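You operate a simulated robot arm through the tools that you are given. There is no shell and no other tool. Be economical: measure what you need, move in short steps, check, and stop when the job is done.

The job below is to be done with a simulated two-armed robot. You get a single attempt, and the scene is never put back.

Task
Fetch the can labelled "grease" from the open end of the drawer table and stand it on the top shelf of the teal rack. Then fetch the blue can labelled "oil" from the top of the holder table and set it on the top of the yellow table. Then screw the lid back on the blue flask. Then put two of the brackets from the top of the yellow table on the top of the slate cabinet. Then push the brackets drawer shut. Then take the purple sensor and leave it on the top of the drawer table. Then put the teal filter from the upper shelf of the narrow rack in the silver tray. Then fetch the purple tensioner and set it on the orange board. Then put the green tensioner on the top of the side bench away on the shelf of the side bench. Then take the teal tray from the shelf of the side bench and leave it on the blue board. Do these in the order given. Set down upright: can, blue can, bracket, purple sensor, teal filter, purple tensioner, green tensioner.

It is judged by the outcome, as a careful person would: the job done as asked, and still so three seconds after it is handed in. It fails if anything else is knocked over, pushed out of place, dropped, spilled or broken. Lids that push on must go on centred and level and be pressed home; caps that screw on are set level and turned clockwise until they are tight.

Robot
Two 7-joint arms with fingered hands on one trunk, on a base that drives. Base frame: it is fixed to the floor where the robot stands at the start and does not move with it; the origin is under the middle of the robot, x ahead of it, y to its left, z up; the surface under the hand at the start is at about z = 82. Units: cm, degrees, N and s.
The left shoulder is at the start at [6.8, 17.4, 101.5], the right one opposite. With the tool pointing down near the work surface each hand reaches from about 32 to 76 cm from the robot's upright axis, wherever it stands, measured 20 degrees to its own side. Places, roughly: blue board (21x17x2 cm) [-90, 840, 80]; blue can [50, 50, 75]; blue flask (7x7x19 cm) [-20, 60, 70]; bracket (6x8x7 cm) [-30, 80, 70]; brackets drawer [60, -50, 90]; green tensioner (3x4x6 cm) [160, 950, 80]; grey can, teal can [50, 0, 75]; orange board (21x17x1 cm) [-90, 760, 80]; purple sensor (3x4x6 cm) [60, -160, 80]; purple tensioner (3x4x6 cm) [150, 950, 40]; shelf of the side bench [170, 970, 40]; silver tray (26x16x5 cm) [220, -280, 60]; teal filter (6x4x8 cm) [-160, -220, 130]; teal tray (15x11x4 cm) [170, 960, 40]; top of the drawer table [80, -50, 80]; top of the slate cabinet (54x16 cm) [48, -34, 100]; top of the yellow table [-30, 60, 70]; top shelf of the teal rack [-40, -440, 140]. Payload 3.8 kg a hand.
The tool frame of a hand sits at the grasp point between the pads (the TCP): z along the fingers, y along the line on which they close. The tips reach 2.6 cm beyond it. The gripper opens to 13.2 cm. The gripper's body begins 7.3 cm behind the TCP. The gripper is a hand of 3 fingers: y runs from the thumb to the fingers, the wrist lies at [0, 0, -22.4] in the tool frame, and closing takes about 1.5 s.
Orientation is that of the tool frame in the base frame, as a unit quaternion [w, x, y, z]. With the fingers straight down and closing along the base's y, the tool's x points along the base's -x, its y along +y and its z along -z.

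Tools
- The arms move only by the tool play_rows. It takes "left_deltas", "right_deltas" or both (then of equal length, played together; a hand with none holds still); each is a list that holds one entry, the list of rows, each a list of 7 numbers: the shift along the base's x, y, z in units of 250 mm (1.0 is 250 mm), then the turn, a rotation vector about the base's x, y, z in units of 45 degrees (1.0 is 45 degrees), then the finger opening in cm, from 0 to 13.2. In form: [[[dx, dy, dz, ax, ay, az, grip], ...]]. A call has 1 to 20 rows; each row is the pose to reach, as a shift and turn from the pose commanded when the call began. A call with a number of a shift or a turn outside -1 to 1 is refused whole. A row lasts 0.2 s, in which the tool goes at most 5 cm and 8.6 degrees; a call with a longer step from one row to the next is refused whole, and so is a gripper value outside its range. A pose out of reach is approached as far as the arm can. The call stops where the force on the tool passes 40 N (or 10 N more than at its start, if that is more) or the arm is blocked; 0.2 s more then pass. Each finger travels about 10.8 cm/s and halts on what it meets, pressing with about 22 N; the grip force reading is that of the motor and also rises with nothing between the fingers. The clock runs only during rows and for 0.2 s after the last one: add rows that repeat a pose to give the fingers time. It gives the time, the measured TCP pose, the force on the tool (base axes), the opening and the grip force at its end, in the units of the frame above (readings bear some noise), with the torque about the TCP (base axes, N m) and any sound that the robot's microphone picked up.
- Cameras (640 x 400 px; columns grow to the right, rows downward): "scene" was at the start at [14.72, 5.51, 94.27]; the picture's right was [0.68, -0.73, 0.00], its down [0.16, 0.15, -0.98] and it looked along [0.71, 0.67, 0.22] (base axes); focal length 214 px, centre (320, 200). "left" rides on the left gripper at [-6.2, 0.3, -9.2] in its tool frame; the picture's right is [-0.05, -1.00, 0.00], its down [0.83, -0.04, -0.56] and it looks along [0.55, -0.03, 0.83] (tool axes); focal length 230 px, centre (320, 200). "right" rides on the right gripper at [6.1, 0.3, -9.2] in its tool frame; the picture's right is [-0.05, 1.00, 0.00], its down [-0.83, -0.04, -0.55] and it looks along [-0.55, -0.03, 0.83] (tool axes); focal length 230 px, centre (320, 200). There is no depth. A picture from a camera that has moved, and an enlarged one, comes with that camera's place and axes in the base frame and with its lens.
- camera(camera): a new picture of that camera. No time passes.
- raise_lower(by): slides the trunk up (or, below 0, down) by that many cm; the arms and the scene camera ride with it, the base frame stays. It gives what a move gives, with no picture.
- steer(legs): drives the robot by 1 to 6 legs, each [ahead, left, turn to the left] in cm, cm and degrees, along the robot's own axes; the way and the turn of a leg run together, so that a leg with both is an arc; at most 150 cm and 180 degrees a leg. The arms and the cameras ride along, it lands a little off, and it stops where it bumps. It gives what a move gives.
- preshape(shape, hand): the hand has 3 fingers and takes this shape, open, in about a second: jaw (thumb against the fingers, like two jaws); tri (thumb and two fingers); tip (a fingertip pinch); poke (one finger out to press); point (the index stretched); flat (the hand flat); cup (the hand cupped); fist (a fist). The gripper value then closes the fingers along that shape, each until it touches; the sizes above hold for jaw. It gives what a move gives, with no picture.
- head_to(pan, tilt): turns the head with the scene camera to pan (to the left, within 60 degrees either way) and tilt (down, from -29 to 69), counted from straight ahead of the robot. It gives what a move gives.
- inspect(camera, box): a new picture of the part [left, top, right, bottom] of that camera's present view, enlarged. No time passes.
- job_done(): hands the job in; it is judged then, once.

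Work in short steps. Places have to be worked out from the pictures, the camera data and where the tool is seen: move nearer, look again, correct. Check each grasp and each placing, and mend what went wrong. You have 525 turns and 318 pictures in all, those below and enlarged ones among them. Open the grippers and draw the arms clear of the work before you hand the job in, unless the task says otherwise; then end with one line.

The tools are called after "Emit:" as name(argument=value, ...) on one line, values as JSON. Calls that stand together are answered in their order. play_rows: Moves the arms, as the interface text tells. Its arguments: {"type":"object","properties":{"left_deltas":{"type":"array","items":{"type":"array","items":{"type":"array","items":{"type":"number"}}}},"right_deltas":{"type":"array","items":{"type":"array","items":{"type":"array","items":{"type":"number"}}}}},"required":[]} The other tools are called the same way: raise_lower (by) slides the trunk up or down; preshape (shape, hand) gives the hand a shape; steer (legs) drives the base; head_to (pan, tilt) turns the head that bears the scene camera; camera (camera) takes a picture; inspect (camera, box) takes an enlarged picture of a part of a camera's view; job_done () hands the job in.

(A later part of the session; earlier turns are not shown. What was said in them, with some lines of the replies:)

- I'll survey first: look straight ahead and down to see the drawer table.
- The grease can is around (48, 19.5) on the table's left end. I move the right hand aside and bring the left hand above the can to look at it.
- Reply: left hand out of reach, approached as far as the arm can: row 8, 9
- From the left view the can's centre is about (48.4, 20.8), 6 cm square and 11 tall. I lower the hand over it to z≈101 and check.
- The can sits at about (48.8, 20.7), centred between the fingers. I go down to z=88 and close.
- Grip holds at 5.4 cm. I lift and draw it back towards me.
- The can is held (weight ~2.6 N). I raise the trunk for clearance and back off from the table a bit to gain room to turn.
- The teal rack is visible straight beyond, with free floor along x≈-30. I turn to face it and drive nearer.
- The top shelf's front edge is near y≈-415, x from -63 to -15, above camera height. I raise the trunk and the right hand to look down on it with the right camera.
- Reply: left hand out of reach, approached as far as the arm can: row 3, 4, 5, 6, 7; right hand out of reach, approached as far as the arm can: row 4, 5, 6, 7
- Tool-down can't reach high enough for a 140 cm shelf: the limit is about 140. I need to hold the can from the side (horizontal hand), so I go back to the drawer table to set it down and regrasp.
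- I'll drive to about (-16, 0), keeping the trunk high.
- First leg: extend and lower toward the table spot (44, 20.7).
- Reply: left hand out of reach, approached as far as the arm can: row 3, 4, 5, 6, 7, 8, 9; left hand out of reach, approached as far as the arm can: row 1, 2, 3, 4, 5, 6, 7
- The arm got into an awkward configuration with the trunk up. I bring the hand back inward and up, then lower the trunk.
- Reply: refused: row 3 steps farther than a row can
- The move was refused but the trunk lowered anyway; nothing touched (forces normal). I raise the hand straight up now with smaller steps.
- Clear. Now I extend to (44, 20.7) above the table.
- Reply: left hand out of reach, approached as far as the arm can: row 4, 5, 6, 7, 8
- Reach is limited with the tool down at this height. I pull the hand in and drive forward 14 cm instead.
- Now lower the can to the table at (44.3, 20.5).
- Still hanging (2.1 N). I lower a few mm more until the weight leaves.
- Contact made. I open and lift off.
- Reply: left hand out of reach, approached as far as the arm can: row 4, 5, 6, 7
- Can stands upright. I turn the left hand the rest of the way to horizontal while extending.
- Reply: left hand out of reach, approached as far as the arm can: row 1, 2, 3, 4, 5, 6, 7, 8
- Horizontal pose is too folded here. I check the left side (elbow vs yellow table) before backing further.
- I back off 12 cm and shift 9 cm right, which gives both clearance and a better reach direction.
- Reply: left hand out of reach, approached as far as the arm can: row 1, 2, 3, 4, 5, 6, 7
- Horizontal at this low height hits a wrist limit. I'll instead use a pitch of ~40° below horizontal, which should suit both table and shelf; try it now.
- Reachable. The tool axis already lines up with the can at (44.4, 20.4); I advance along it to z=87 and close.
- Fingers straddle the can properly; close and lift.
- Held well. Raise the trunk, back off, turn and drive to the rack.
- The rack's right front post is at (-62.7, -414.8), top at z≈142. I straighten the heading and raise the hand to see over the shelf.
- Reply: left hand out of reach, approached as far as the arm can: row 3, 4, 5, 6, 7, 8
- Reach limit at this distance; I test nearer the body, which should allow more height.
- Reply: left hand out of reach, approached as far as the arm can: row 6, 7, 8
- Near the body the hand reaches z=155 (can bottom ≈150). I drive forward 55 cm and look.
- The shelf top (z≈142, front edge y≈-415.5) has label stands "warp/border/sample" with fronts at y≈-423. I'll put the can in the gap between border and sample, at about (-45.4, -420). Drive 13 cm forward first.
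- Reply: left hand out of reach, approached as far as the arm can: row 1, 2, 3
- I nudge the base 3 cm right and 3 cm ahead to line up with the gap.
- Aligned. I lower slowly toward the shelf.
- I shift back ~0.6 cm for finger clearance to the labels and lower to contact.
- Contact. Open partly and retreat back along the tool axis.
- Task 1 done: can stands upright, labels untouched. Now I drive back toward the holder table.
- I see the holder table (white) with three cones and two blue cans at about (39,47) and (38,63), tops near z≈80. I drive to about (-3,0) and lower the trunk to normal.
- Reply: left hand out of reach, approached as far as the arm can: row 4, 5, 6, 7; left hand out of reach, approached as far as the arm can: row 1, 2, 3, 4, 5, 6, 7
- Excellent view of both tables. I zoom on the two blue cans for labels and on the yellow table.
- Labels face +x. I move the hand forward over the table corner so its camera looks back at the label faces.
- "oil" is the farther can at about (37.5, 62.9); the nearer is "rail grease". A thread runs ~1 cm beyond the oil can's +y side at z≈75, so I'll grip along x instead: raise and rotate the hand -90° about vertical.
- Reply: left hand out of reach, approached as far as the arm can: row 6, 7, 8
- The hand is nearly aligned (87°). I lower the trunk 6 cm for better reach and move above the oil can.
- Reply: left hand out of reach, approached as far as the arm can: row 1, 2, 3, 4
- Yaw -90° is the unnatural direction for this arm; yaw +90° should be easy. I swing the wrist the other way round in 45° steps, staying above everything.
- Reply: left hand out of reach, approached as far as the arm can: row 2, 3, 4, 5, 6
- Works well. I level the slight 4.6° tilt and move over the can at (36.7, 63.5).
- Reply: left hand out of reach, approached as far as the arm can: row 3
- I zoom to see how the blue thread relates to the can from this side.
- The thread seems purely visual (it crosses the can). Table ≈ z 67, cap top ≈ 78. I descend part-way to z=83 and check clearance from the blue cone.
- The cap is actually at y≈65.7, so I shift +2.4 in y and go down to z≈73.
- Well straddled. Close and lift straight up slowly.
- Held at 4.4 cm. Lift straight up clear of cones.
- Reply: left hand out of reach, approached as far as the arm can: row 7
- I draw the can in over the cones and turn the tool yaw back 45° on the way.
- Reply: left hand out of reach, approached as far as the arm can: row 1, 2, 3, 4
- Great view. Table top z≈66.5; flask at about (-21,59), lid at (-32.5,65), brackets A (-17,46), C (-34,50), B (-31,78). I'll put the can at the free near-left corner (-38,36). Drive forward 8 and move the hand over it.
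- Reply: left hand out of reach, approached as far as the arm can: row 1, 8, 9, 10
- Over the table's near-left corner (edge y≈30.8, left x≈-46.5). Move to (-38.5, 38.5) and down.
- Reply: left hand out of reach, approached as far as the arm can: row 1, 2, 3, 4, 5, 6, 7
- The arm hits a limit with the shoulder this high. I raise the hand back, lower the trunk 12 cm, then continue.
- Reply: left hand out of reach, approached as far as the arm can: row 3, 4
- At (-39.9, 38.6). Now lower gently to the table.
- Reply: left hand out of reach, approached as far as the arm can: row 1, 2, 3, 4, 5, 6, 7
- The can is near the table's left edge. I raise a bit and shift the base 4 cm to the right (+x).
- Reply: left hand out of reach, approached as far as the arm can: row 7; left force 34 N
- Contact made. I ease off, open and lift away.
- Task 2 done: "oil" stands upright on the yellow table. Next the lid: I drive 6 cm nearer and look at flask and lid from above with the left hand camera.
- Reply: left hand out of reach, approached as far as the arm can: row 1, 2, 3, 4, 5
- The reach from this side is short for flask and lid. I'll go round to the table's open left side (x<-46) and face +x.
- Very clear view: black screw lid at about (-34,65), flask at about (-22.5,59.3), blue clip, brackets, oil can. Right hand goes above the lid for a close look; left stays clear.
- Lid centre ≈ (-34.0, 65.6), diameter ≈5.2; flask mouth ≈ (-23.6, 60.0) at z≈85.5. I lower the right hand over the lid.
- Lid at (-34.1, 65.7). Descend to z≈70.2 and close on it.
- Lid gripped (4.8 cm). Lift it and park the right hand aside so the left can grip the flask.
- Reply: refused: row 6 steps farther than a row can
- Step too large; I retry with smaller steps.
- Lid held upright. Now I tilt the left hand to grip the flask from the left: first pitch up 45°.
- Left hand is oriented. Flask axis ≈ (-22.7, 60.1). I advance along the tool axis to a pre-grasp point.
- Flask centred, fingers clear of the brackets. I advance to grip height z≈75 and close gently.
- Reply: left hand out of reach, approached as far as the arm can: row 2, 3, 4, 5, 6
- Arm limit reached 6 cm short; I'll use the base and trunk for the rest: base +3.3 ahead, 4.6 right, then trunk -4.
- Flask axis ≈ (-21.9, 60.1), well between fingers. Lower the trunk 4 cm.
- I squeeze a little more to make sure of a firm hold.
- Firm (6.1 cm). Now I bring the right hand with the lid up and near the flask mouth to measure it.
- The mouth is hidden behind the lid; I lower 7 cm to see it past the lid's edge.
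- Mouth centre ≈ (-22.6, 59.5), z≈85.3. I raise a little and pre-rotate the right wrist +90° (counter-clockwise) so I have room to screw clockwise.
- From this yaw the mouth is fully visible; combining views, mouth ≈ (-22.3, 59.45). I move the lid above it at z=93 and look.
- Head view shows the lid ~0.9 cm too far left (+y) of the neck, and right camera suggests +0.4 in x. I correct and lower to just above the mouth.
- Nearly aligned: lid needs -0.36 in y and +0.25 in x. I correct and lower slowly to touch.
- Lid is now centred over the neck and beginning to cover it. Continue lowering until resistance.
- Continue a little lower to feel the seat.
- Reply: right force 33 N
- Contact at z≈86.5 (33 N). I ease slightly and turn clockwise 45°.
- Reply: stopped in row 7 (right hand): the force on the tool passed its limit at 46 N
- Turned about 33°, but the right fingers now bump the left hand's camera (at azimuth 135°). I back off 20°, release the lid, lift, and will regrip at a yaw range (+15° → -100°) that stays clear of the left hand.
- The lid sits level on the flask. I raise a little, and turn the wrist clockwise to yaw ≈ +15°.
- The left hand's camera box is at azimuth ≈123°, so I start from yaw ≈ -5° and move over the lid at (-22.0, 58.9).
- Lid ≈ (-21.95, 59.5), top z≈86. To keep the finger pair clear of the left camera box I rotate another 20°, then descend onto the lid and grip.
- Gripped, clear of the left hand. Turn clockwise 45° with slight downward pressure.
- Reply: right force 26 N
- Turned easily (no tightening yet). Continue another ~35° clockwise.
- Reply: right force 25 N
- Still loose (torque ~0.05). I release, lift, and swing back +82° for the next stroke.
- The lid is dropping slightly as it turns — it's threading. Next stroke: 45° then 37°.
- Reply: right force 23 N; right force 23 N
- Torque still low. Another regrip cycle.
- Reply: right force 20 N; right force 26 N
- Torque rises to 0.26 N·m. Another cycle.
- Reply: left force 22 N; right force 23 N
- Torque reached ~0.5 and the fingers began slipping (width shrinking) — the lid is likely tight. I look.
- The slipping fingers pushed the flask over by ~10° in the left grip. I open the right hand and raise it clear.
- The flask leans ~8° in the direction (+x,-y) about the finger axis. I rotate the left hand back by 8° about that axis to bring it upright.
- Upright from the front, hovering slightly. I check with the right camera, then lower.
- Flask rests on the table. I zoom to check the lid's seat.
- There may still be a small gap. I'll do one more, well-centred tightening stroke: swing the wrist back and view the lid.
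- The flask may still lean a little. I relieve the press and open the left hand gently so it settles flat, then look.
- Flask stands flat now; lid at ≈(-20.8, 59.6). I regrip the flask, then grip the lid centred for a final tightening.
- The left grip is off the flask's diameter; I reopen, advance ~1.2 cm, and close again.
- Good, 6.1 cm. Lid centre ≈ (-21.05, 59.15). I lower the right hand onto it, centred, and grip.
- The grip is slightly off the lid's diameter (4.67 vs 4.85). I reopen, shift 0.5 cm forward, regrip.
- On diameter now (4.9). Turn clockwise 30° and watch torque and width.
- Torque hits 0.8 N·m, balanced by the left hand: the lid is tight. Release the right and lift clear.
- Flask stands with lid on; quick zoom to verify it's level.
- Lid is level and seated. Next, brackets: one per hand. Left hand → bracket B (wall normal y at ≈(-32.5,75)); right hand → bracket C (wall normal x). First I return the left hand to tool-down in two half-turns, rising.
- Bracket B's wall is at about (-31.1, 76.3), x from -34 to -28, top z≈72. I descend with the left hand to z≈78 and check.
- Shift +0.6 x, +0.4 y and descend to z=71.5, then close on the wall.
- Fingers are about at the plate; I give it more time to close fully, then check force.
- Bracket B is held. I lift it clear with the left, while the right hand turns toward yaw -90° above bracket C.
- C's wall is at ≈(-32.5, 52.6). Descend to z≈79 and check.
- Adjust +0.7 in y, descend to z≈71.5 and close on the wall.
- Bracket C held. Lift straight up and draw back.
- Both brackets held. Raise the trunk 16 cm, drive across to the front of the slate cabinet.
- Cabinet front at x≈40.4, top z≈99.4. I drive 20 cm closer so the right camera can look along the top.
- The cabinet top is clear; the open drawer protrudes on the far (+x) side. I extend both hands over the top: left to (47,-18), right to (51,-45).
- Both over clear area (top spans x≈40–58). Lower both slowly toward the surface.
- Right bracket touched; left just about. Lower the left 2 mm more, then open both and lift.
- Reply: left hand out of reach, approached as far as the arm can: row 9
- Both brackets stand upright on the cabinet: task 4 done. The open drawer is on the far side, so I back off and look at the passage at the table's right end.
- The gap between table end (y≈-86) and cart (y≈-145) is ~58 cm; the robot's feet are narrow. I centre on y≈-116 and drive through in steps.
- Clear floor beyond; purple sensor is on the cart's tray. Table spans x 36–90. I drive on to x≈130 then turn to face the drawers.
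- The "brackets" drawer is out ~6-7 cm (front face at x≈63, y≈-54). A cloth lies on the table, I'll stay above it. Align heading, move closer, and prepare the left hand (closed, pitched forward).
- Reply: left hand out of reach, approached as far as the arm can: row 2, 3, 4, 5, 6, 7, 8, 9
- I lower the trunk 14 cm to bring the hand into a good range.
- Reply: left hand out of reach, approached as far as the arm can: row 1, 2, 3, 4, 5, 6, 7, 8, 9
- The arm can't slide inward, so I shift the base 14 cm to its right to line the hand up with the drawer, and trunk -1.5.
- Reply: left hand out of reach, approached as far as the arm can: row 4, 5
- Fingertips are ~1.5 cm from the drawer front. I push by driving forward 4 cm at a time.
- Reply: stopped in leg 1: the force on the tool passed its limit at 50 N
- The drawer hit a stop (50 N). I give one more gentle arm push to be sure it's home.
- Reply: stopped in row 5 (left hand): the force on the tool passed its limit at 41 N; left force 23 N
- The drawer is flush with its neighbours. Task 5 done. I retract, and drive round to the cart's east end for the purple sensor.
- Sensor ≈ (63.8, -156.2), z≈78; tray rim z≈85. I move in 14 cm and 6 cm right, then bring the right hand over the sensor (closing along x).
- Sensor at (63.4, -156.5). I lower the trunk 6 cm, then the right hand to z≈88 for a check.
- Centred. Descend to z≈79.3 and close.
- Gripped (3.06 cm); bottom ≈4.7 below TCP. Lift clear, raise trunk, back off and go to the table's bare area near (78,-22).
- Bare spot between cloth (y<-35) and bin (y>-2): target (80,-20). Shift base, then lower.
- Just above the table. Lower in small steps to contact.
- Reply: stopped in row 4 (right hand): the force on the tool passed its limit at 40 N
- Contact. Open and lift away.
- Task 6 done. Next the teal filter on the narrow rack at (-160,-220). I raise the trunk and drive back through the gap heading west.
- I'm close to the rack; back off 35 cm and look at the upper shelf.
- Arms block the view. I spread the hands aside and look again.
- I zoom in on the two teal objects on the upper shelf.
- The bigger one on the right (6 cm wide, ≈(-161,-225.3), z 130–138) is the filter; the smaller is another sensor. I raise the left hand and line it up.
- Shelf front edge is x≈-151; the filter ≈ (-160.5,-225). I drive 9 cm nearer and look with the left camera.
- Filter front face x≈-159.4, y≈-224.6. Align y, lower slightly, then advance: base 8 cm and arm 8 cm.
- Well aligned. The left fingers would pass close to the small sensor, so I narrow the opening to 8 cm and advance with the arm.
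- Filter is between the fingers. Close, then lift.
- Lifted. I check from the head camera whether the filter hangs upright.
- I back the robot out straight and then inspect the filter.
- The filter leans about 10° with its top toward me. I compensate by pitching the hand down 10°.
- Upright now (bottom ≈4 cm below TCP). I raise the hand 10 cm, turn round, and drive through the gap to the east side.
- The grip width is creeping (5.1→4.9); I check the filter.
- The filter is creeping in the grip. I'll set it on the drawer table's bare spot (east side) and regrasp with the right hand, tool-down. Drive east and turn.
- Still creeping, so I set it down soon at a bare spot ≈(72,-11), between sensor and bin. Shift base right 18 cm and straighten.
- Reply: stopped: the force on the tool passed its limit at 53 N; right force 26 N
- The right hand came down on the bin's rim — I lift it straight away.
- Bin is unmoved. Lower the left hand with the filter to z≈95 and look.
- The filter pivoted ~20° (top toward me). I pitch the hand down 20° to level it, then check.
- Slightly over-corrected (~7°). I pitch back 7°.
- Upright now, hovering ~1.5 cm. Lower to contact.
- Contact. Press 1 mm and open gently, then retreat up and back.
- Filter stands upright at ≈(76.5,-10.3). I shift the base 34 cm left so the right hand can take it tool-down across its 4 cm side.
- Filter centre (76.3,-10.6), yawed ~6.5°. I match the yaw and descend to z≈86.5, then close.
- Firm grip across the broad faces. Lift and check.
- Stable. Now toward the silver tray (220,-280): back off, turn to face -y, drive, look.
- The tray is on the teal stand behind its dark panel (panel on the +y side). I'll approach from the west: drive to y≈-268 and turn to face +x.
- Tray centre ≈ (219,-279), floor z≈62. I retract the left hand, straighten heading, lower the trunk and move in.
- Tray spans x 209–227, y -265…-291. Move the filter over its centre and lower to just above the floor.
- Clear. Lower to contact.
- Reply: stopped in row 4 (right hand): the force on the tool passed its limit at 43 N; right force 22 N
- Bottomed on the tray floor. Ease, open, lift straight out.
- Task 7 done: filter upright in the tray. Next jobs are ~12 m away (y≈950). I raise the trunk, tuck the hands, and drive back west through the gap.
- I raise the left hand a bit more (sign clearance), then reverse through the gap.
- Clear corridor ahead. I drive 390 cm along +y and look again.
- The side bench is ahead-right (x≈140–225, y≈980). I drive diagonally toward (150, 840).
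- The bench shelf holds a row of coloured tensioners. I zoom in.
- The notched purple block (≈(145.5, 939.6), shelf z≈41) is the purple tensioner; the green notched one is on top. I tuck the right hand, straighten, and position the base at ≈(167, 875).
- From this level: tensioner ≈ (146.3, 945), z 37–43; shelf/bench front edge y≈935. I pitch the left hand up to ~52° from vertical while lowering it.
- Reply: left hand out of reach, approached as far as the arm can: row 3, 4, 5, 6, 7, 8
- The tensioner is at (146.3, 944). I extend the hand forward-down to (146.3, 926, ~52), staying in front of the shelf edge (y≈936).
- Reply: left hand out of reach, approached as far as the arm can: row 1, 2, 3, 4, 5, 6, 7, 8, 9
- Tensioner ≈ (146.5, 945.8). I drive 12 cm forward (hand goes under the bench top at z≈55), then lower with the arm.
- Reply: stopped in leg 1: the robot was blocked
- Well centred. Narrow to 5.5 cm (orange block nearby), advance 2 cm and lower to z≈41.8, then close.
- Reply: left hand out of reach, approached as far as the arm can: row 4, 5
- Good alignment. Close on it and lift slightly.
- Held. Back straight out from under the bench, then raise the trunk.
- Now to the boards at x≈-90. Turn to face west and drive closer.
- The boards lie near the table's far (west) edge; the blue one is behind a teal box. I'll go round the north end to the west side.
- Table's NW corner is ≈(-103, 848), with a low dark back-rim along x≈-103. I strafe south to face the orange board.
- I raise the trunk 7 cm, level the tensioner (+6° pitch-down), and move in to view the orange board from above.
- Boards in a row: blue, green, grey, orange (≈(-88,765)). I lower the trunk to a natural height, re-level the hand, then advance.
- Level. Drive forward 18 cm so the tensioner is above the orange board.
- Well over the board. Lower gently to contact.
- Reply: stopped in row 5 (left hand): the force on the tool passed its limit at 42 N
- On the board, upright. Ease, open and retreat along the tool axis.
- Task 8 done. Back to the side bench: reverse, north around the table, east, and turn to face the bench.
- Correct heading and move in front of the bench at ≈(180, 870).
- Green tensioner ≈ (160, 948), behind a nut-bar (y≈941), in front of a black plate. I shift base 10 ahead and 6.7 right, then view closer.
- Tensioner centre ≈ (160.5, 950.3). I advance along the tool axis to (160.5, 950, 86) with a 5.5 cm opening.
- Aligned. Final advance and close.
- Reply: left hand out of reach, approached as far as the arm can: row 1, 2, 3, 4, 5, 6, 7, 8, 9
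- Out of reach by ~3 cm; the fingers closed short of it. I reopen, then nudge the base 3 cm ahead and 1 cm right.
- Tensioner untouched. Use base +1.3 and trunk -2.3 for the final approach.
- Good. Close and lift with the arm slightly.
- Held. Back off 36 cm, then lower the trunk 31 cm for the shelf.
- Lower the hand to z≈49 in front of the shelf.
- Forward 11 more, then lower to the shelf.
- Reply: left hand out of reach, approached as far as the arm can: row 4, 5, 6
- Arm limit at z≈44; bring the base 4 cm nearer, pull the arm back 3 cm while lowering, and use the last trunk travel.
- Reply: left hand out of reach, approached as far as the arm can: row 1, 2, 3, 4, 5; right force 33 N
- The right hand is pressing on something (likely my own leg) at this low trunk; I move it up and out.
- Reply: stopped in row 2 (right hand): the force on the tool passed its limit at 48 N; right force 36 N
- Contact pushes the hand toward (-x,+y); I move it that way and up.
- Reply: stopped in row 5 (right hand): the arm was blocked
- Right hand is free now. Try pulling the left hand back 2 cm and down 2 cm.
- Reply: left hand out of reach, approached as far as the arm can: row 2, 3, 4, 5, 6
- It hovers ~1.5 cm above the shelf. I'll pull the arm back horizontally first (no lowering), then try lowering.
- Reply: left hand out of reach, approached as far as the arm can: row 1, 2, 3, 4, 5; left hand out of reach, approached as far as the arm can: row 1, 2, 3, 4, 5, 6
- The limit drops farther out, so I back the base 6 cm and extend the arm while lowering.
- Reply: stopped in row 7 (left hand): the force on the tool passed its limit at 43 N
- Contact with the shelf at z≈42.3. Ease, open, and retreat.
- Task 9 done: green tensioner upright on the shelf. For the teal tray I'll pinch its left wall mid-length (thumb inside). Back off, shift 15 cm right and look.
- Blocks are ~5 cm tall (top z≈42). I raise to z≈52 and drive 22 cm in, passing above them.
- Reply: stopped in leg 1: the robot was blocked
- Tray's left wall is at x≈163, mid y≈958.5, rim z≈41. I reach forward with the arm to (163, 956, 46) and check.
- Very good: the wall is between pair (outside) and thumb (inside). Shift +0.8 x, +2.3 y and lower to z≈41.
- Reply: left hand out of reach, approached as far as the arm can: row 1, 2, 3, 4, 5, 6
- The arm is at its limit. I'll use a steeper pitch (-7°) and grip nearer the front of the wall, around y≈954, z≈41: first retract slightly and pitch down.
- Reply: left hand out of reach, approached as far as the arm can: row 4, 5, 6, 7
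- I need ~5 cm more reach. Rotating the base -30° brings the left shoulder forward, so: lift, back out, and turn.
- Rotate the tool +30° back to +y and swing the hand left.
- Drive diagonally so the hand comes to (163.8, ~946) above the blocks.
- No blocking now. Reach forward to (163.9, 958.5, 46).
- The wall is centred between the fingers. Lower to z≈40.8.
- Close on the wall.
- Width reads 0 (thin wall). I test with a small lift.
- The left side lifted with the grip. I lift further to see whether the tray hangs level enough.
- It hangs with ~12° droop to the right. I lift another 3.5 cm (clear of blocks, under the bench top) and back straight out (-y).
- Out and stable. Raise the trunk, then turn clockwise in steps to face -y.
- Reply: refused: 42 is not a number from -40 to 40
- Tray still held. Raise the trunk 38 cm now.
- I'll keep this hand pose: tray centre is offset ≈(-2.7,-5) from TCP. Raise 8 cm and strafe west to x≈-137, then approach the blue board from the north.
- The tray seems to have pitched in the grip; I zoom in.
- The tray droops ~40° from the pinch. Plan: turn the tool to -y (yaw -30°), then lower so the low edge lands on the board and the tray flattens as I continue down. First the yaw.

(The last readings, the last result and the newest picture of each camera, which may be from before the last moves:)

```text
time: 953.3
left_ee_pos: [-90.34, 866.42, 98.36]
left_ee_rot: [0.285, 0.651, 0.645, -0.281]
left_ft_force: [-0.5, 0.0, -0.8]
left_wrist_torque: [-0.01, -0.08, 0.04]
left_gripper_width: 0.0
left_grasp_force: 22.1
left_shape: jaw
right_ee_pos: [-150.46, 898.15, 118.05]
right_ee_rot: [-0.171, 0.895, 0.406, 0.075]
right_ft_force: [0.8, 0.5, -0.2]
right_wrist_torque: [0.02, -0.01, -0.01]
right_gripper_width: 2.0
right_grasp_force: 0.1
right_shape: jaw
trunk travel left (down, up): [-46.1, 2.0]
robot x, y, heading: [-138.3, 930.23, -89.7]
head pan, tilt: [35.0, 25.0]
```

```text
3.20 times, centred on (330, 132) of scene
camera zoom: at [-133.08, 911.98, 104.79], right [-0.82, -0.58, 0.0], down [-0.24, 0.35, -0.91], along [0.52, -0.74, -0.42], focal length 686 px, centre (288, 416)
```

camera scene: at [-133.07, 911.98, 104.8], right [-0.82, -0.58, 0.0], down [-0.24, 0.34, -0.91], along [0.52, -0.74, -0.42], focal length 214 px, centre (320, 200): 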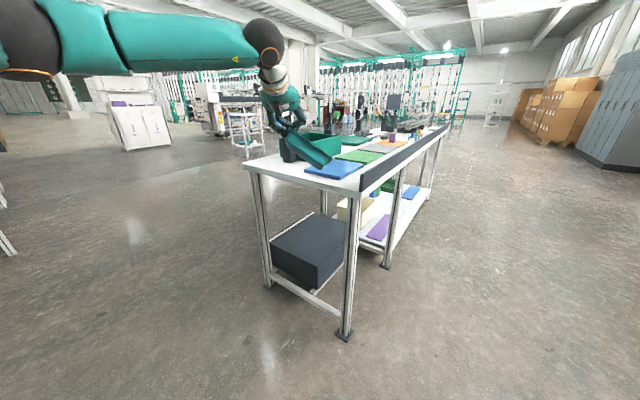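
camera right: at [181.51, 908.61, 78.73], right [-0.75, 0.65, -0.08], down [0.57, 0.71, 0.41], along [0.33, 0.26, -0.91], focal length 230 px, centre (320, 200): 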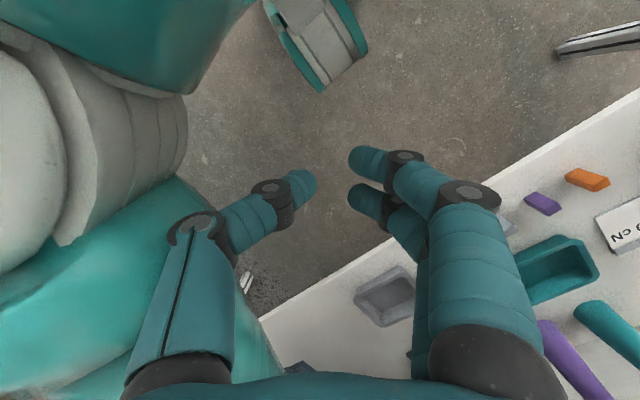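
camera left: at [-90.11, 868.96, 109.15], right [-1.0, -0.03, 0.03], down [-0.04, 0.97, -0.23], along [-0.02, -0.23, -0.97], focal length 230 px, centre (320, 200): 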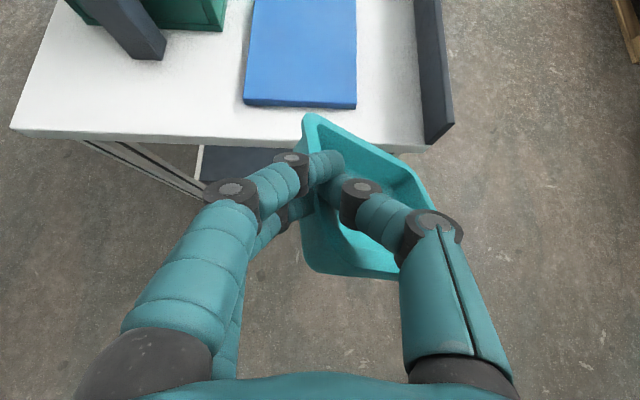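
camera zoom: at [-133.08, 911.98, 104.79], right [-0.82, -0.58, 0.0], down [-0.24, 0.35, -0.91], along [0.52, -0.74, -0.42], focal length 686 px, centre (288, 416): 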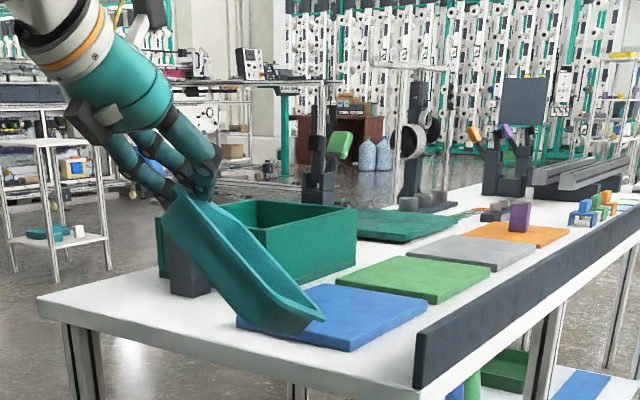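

Board spans x≈-95…-80, y≈829…850. I raise 2.5 cm and drive so that the TCP comes over (-80.5, ~840).

Emit:
play_rows(left_deltas=[[[0, 0, 0.05, 0, 0, 0, 0], [0, 0, 0.1, 0, 0, 0, 0], [0, 0, 0.1, 0, 0, 0, 0]]])

Emit:
steer(legs=[[26.5, 10, 0]])

Emit:
camera(camera="left")

Emit:
camera(camera="scene")

```text
time: 954.1
left_ee_pos: [-90.42, 866.38, 100.72]
left_ee_rot: [0.285, 0.65, 0.646, -0.281]
left_ft_force: [0.5, 0.0, -1.5]
left_wrist_torque: [-0.03, -0.09, 0.01]
left_gripper_width: 0.0
left_grasp_force: 22.3
left_shape: jaw
right_ee_pos: [-150.6, 898.06, 118.21]
right_ee_rot: [-0.172, 0.894, 0.406, 0.075]
right_ft_force: [0.1, -0.5, -0.8]
right_wrist_torque: [0.02, 0.03, -0.06]
right_gripper_width: 2.02
right_grasp_force: 0.1
right_shape: jaw
trunk travel left (down, up): [-46.1, 2.0]
robot x, y, heading: [-137.9, 930.48, -89.9]
head pan, tilt: [35.0, 25.0]
```

```text
time: 956.1
left_ee_pos: [-79.95, 839.38, 100.78]
left_ee_rot: [0.286, 0.65, 0.645, -0.282]
left_ft_force: [0.1, -0.3, -1.5]
left_wrist_torque: [-0.01, -0.04, 0.03]
left_gripper_width: 0.0
left_grasp_force: 21.7
left_shape: jaw
right_ee_pos: [-140.1, 870.77, 118.17]
right_ee_rot: [-0.172, 0.894, 0.408, 0.075]
right_ft_force: [-0.1, -0.3, 0.4]
right_wrist_torque: [0.03, 0.0, 0.0]
right_gripper_width: 2.01
right_grasp_force: 0.0
right_shape: jaw
trunk travel left (down, up): [-46.1, 2.0]
robot x, y, heading: [-128.07, 903.26, -89.9]
head pan, tilt: [35.0, 25.0]
```

```text
55 pictures are left
camera left: at [-79.73, 841.83, 111.58], right [-1.0, -0.03, 0.03], down [-0.04, 0.97, -0.23], along [-0.02, -0.23, -0.97], focal length 230 px, centre (320, 200)
```

left: 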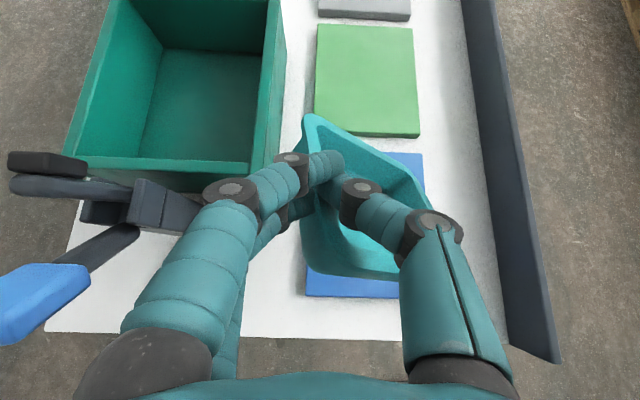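

```text
54 pictures are left
camera scene: at [-122.73, 884.75, 104.8], right [-0.82, -0.58, 0.0], down [-0.24, 0.35, -0.91], along [0.52, -0.74, -0.42], focal length 214 px, centre (320, 200)
```

scene: 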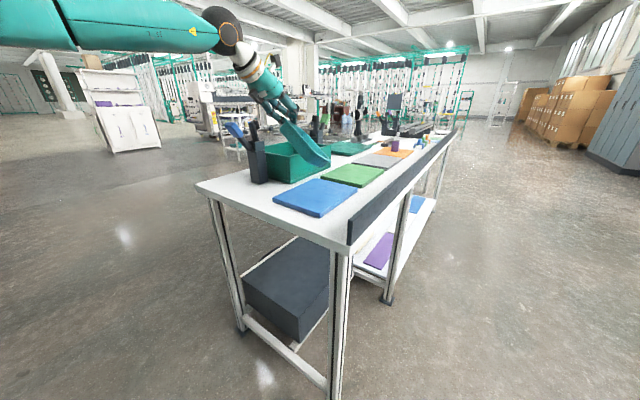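

Tray is above the board. Shift 1 cm west and lower 7 cm, then look.

Emit:
play_rows(left_deltas=[[[-0.02, 0, -0.05, 0, 0, 0, 0], [-0.04, 0, -0.12, 0, 0, 0, 0], [-0.04, 0, -0.18, 0, 0, 0, 0], [-0.04, 0, -0.24, 0, 0, 0, 0], [-0.04, 0, -0.28, 0, 0, 0, 0], [-0.04, 0, -0.28, 0, 0, 0, 0]]])

Emit:
inspect(camera="scene", box=[180, 70, 420, 240])

Emit:
camera(camera="left")

```text
time: 957.5
left_ee_pos: [-81.07, 839.31, 93.68]
left_ee_rot: [0.285, 0.65, 0.646, -0.281]
left_ft_force: [0.4, -0.1, 0.0]
left_wrist_torque: [-0.03, 0.0, -0.01]
left_gripper_width: 0.01
left_grasp_force: 21.8
left_shape: jaw
right_ee_pos: [-140.03, 870.92, 118.13]
right_ee_rot: [-0.171, 0.893, 0.408, 0.075]
right_ft_force: [0.1, -0.6, 0.1]
right_wrist_torque: [-0.01, 0.0, -0.02]
right_gripper_width: 2.04
right_grasp_force: 0.0
right_shape: jaw
trunk travel left (down, up): [-46.1, 2.0]
robot x, y, heading: [-127.75, 902.95, -89.5]
head pan, tilt: [35.0, 25.0]
```

```text
2.35 times, centred on (300, 155) of scene
camera zoom: at [-122.74, 884.77, 104.8], right [-0.82, -0.58, 0.0], down [-0.24, 0.34, -0.91], along [0.52, -0.74, -0.42], focal length 505 px, centre (367, 306)
```

zoom: 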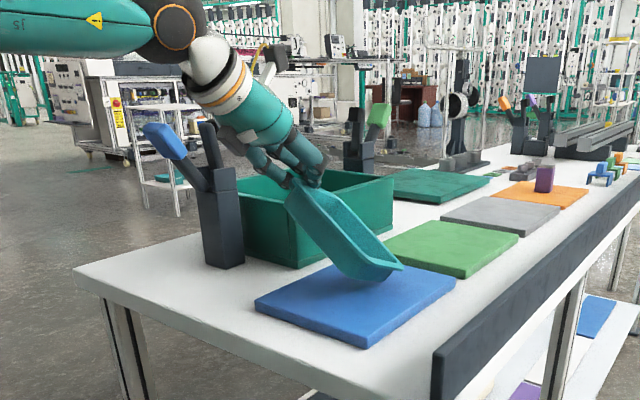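

```text
52 pictures are left
camera left: at [-80.73, 841.81, 104.48], right [-1.0, -0.03, 0.03], down [-0.04, 0.97, -0.23], along [-0.02, -0.23, -0.97], focal length 230 px, centre (320, 200)
```

left: 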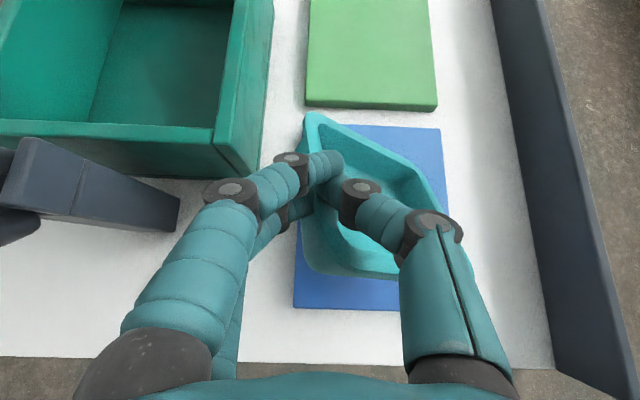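

The low edge is touching the board (weight gone). Continue lowering to flatten it, nudging +y 1 cm.

Emit:
play_rows(left_deltas=[[[0, 0.02, -0.02, 0, 0, 0, 0], [0, 0.04, -0.06, 0, 0, 0, 0], [0, 0.05, -0.1, 0, 0, 0, 0], [0, 0.05, -0.14, 0, 0, 0, 0], [0, 0.05, -0.18, 0, 0, 0, 0], [0, 0.05, -0.22, 0, 0, 0, 0]]])

Emit:
inspect(camera="scene", box=[180, 70, 420, 240])

Emit:
camera(camera="left")

```text
time: 959.0
left_ee_pos: [-80.86, 840.62, 88.24]
left_ee_rot: [0.285, 0.649, 0.647, -0.28]
left_ft_force: [0.1, -0.2, 1.8]
left_wrist_torque: [-0.11, 0.19, 0.0]
left_gripper_width: 0.02
left_grasp_force: 22.2
left_shape: jaw
right_ee_pos: [-140.12, 870.76, 118.1]
right_ee_rot: [-0.17, 0.894, 0.407, 0.076]
right_ft_force: [-0.2, -0.3, -0.4]
right_wrist_torque: [-0.01, -0.02, -0.03]
right_gripper_width: 2.03
right_grasp_force: 0.0
right_shape: jaw
trunk travel left (down, up): [-46.1, 2.0]
robot x, y, heading: [-127.89, 903.09, -89.9]
head pan, tilt: [35.0, 25.0]
```

```text
2.35 times, centred on (300, 155) of scene
camera zoom: at [-122.74, 884.79, 104.8], right [-0.82, -0.58, 0.0], down [-0.24, 0.34, -0.91], along [0.52, -0.74, -0.42], focal length 505 px, centre (367, 306)
```

zoom: 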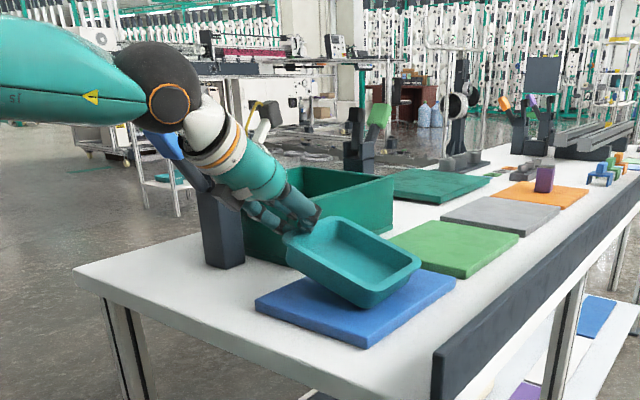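

```text
50 pictures are left
camera left: at [-80.62, 843.18, 99.04], right [-1.0, -0.03, 0.03], down [-0.04, 0.97, -0.23], along [-0.02, -0.23, -0.97], focal length 230 px, centre (320, 200)
```

left: 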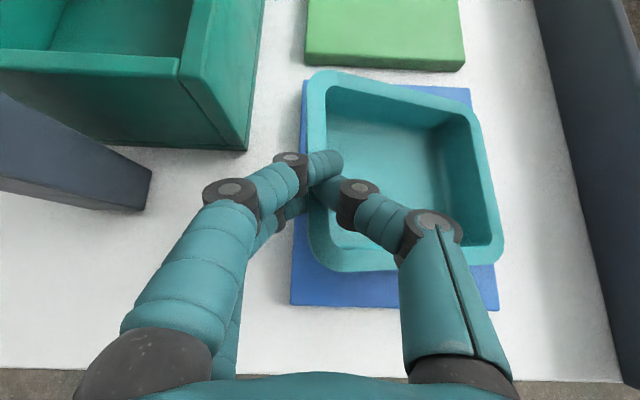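

Flattening nicely. Lower further to seat it, shifting +y 1 cm more.

Emit:
play_rows(left_deltas=[[[0, 0.02, -0.02, 0, 0, 0, 0], [0, 0.04, -0.04, 0, 0, 0, 0], [0, 0.04, -0.06, 0, 0, 0, 0], [0, 0.04, -0.08, 0, 0, 0, 0], [0, 0.04, -0.1, 0, 0, 0, 0]]])

Emit:
inspect(camera="scene", box=[180, 70, 420, 240])

Emit:
camera(camera="left")

```text
time: 960.1
left_ee_pos: [-81.07, 841.48, 85.77]
left_ee_rot: [0.286, 0.649, 0.646, -0.28]
left_ft_force: [1.1, -0.5, 2.6]
left_wrist_torque: [-0.16, 0.43, 0.08]
left_gripper_width: 0.0
left_grasp_force: 21.9
left_shape: jaw
right_ee_pos: [-140.29, 870.89, 118.14]
right_ee_rot: [-0.17, 0.894, 0.408, 0.076]
right_ft_force: [-0.2, -0.5, 0.4]
right_wrist_torque: [0.0, -0.01, -0.04]
right_gripper_width: 2.0
right_grasp_force: 0.1
right_shape: jaw
trunk travel left (down, up): [-46.1, 2.0]
robot x, y, heading: [-127.67, 902.95, -89.8]
head pan, tilt: [35.0, 25.0]
```

```text
2.35 times, centred on (300, 155) of scene
camera zoom: at [-122.74, 884.79, 104.8], right [-0.82, -0.58, 0.0], down [-0.24, 0.34, -0.91], along [0.52, -0.74, -0.42], focal length 505 px, centre (367, 306)
```

zoom: 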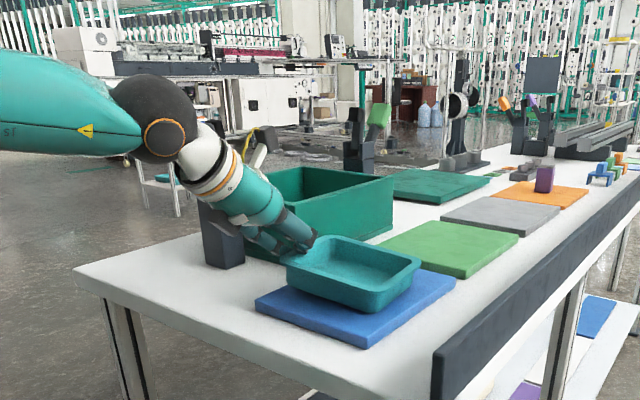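

```text
48 pictures are left
camera left: at [-80.78, 844.12, 96.6], right [-1.0, -0.03, 0.03], down [-0.04, 0.97, -0.23], along [-0.02, -0.23, -0.97], focal length 230 px, centre (320, 200)
```

left: 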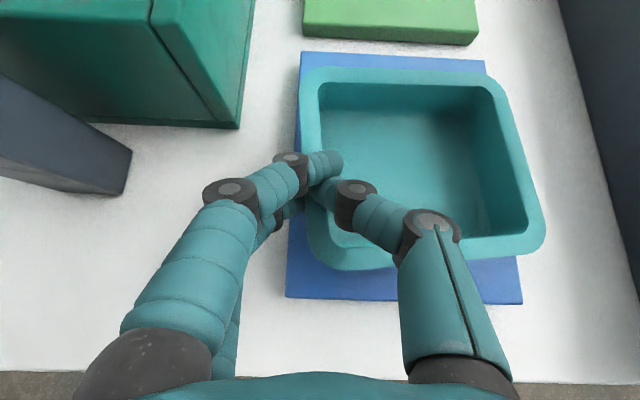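

Nearly flat and within the board. Lower 6 mm more, then open and lift away.

Emit:
play_rows(left_deltas=[[[0, 0, -0.008, 0, 0, 0, 0], [0, 0, -0.016, 0, 0, 0, 0], [0, 0, -0.024, 0, 0, 0, 0], [0, 0, -0.024, 0, 0, 0, 0]]])

Emit:
play_rows(left_deltas=[[[0, 0, 0.004, 0, 0, 0, 1], [0, 0, 0.004, 0, 0, 0, 2], [0, 0, 0.004, 0, 0, 0, 3], [0, 0, 0.004, 0, 0, 0, 3.5], [0, 0, 0.004, 0, 0, 0, 3.5]]])

Emit:
camera(camera="left")

```text
time: 961.1
left_ee_pos: [-80.93, 841.47, 85.28]
left_ee_rot: [0.285, 0.65, 0.646, -0.281]
left_ft_force: [1.0, -0.6, 4.4]
left_wrist_torque: [-0.1, 0.5, 0.11]
left_gripper_width: 0.0
left_grasp_force: 22.1
left_shape: jaw
right_ee_pos: [-140.22, 870.97, 118.09]
right_ee_rot: [-0.171, 0.894, 0.408, 0.075]
right_ft_force: [-0.1, 0.2, -0.3]
right_wrist_torque: [0.01, 0.01, -0.02]
right_gripper_width: 2.04
right_grasp_force: 0.1
right_shape: jaw
trunk travel left (down, up): [-46.1, 2.0]
robot x, y, heading: [-128.23, 903.35, -89.7]
head pan, tilt: [35.0, 25.0]
```

```text
time: 962.4
left_ee_pos: [-81.02, 841.5, 85.2]
left_ee_rot: [0.285, 0.65, 0.646, -0.281]
left_ft_force: [-0.2, 0.2, 0.4]
left_wrist_torque: [-0.02, 0.0, 0.0]
left_gripper_width: 3.44
left_grasp_force: 0.0
left_shape: jaw
right_ee_pos: [-140.18, 870.83, 117.99]
right_ee_rot: [-0.17, 0.894, 0.407, 0.075]
right_ft_force: [0.5, 1.1, 0.4]
right_wrist_torque: [-0.03, 0.03, 0.0]
right_gripper_width: 2.01
right_grasp_force: 0.0
right_shape: jaw
trunk travel left (down, up): [-46.1, 2.0]
robot x, y, heading: [-128.03, 903.19, -90.0]
head pan, tilt: [35.0, 25.0]
```

```text
47 pictures are left
camera left: at [-80.73, 844.11, 96.07], right [-1.0, -0.03, 0.03], down [-0.04, 0.97, -0.23], along [-0.02, -0.23, -0.97], focal length 230 px, centre (320, 200)
```

left: 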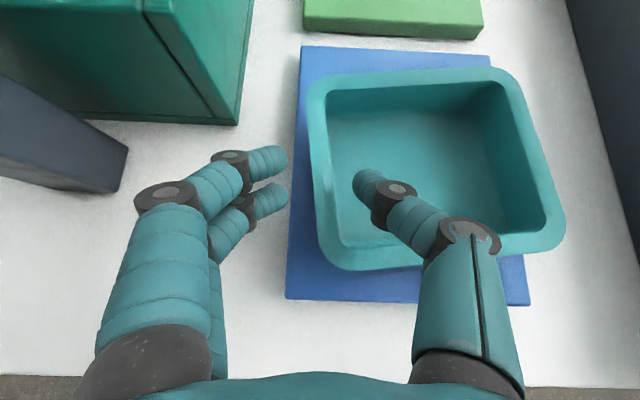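

Released; the tray rests flat on the blue board. Lift straight up and withdraw north.

Emit:
play_rows(left_deltas=[[[0, 0, 0.06, 0, 0, 0, 3.5], [0, 0, 0.14, 0, 0, 0, 3.5], [0, 0, 0.26, 0, 0, 0, 3.5], [0, 0, 0.4, 0, 0, 0, 3.5], [0, 0.1, 0.55, 0, 0, 0, 3.5], [0, 0.2, 0.65, 0, 0, 0, 3.5]]])

Emit:
steer(legs=[[-30, 0, 0]])

Emit:
camera(camera="left")

Emit:
inspect(camera="scene", box=[200, 90, 440, 240])

```text
time: 963.8
left_ee_pos: [-81.2, 846.64, 101.83]
left_ee_rot: [0.286, 0.65, 0.646, -0.28]
left_ft_force: [0.3, -0.1, -0.4]
left_wrist_torque: [-0.02, 0.0, -0.01]
left_gripper_width: 3.42
left_grasp_force: 0.2
left_shape: jaw
right_ee_pos: [-140.1, 870.89, 118.05]
right_ee_rot: [-0.171, 0.894, 0.408, 0.075]
right_ft_force: [-0.2, -0.1, -0.1]
right_wrist_torque: [0.01, 0.0, 0.02]
right_gripper_width: 2.03
right_grasp_force: 0.1
right_shape: jaw
trunk travel left (down, up): [-46.1, 2.0]
robot x, y, heading: [-128.06, 903.1, -89.7]
head pan, tilt: [35.0, 25.0]
```

```text
time: 965.8
left_ee_pos: [-81.08, 877.31, 101.7]
left_ee_rot: [0.286, 0.649, 0.646, -0.281]
left_ft_force: [-0.5, -0.3, -0.8]
left_wrist_torque: [-0.04, 0.01, 0.0]
left_gripper_width: 3.47
left_grasp_force: 0.0
left_shape: jaw
right_ee_pos: [-140.26, 901.34, 118.03]
right_ee_rot: [-0.172, 0.893, 0.409, 0.075]
right_ft_force: [-0.1, -0.3, 0.1]
right_wrist_torque: [0.0, 0.01, 0.01]
right_gripper_width: 2.01
right_grasp_force: 0.0
right_shape: jaw
trunk travel left (down, up): [-46.1, 2.0]
robot x, y, heading: [-128.17, 933.83, -89.6]
head pan, tilt: [35.0, 25.0]
```

```text
46 pictures are left
camera left: at [-80.9, 879.83, 112.48], right [-1.0, -0.04, 0.03], down [-0.04, 0.97, -0.23], along [-0.02, -0.23, -0.97], focal length 230 px, centre (320, 200)
```

left: 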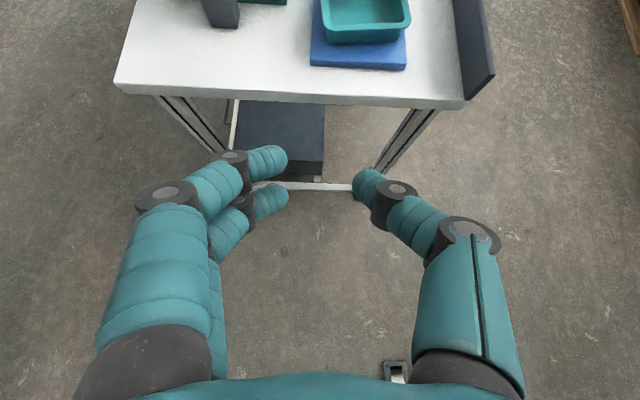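

```text
2.67 times, centred on (320, 165) of scene
camera zoom: at [-122.89, 915.33, 104.79], right [-0.81, -0.58, 0.0], down [-0.25, 0.34, -0.91], along [0.53, -0.74, -0.42], focal length 572 px, centre (320, 293)
```

zoom: 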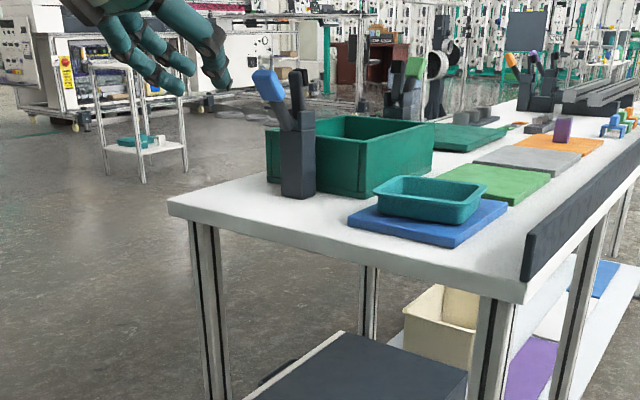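

Everything looks right here. A last check of the side bench from afar: turn to face it.

Emit:
steer(legs=[[0, 0, 90], [110, -60, 0]])

Emit:
head_to(pan=25, tilt=10)

Emit:
camera(camera="scene")

```text
time: 976.0
left_ee_pos: [39.74, 925.44, 101.66]
left_ee_rot: [0.4, -0.012, 0.916, 0.01]
left_ft_force: [0.1, 0.2, -0.8]
left_wrist_torque: [0.0, -0.01, 0.03]
left_gripper_width: 3.48
left_grasp_force: 0.2
left_shape: jaw
right_ee_pos: [17.64, 865.68, 118.03]
right_ee_rot: [-0.174, 0.329, 0.926, -0.071]
right_ft_force: [0.5, 0.2, 0.0]
right_wrist_torque: [-0.02, 0.02, -0.01]
right_gripper_width: 2.0
right_grasp_force: 0.0
right_shape: jaw
trunk travel left (down, up): [-46.1, 2.0]
robot x, y, heading: [-15.26, 877.06, 2.1]
head pan, tilt: [35.0, 25.0]
```

```text
time: 976.8
left_ee_pos: [39.76, 925.57, 101.72]
left_ee_rot: [0.401, -0.012, 0.916, 0.01]
left_ft_force: [-0.1, 0.2, -0.5]
left_wrist_torque: [-0.01, 0.03, 0.02]
left_gripper_width: 3.48
left_grasp_force: 0.2
left_shape: jaw
right_ee_pos: [17.59, 865.87, 118.17]
right_ee_rot: [-0.173, 0.329, 0.926, -0.072]
right_ft_force: [-0.7, -1.1, -1.1]
right_wrist_torque: [0.02, 0.02, -0.02]
right_gripper_width: 2.0
right_grasp_force: 0.0
right_shape: jaw
trunk travel left (down, up): [-46.1, 2.0]
robot x, y, heading: [-14.86, 876.87, 2.2]
head pan, tilt: [25.0, 10.0]
```

```text
44 pictures are left
camera scene: at [3.66, 881.44, 107.23], right [0.46, -0.89, 0.0], down [-0.16, -0.08, -0.98], along [0.88, 0.45, -0.17], focal length 214 px, centre (320, 200)
```

scene: 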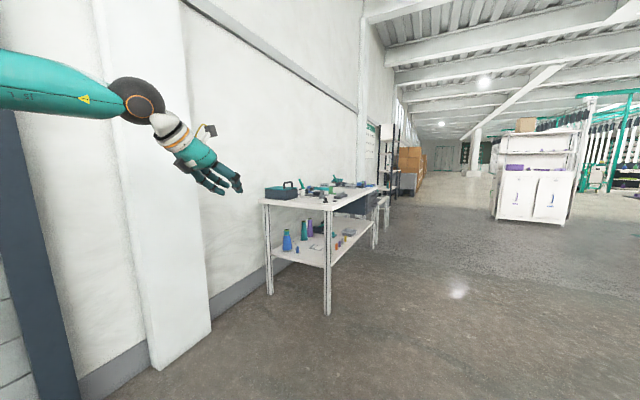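

Emit:
inspect(camera="scene", box=[255, 170, 395, 275])

```text
3.81 times, centred on (325, 222) of scene
camera zoom: at [3.66, 881.44, 107.23], right [0.46, -0.89, 0.0], down [-0.16, -0.08, -0.98], along [0.88, 0.45, -0.17], focal length 817 px, centre (301, 114)
```

zoom: 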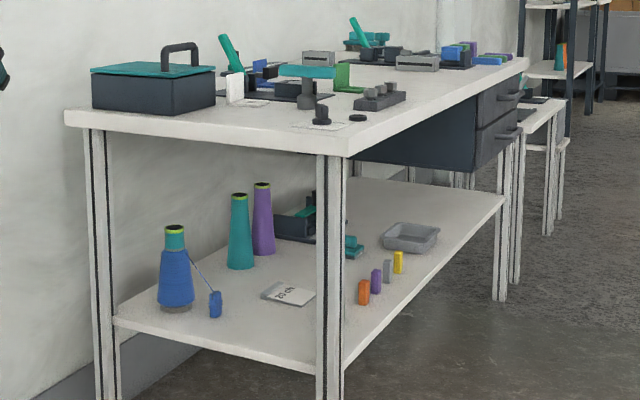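

All blocks stand; bench is in order. I open both grippers with arms clear, then hand in.

Emit:
play_rows(left_deltas=[[[0, 0, 0, 0, 0, 0, 8], [0, 0, 0, 0, 0, 0, 13], [0, 0, 0, 0, 0, 0, 13], [0, 0, 0, 0, 0, 0, 13]]], right_deltas=[[[0, 0, 0, 0, 0, 0, 8], [0, 0, 0, 0, 0, 0, 13], [0, 0, 0, 0, 0, 0, 13], [0, 0, 0, 0, 0, 0, 13]]])

Emit:
steer(legs=[[25, -60, 0]])

Emit:
inspect(camera="scene", box=[200, 150, 400, 290])

```text
time: 977.8
left_ee_pos: [39.86, 925.5, 101.68]
left_ee_rot: [0.4, -0.012, 0.917, 0.01]
left_ft_force: [-0.2, -1.3, 0.5]
left_wrist_torque: [0.0, 0.01, 0.02]
left_gripper_width: 13.0
left_grasp_force: 0.1
left_shape: jaw
right_ee_pos: [17.46, 865.76, 118.24]
right_ee_rot: [-0.174, 0.328, 0.926, -0.071]
right_ft_force: [0.3, 0.1, 0.4]
right_wrist_torque: [-0.02, 0.02, 0.01]
right_gripper_width: 12.99
right_grasp_force: 0.1
right_shape: jaw
trunk travel left (down, up): [-46.1, 2.0]
robot x, y, heading: [-15.41, 876.69, 2.3]
head pan, tilt: [25.0, 10.0]
```

```text
time: 983.5
left_ee_pos: [67.2, 866.53, 101.64]
left_ee_rot: [0.4, -0.012, 0.916, 0.01]
left_ft_force: [-0.3, -0.6, -0.5]
left_wrist_torque: [0.05, 0.02, 0.0]
left_gripper_width: 13.0
left_grasp_force: 0.0
left_shape: jaw
right_ee_pos: [44.81, 806.89, 118.17]
right_ee_rot: [-0.173, 0.329, 0.926, -0.072]
right_ft_force: [0.0, -0.7, 0.2]
right_wrist_torque: [0.01, -0.03, 0.0]
right_gripper_width: 12.96
right_grasp_force: 0.1
right_shape: jaw
trunk travel left (down, up): [-46.1, 2.0]
robot x, y, heading: [12.18, 817.87, 2.1]
head pan, tilt: [25.0, 10.0]
```

```text
2.86 times, centred on (300, 220) of scene
camera zoom: at [31.01, 822.43, 107.23], right [0.46, -0.89, 0.0], down [-0.15, -0.08, -0.98], along [0.88, 0.45, -0.17], focal length 613 px, centre (377, 143)
```

zoom: 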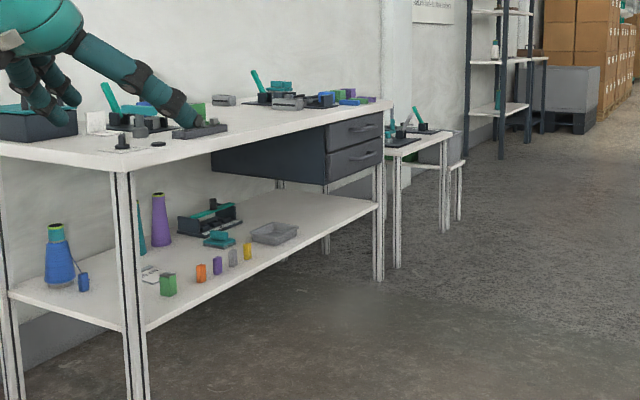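

The green tensioner stands upright on the bench shelf, the row of blocks next to it is undisturbed, both grippers are open and the arms are clear. Handing in.

Emit:
job_done()

```text
The job is handed in.
```

All ten steps were carried out in the order given and the job is handed in; the last views showed the items I checked in place and upright where asked.
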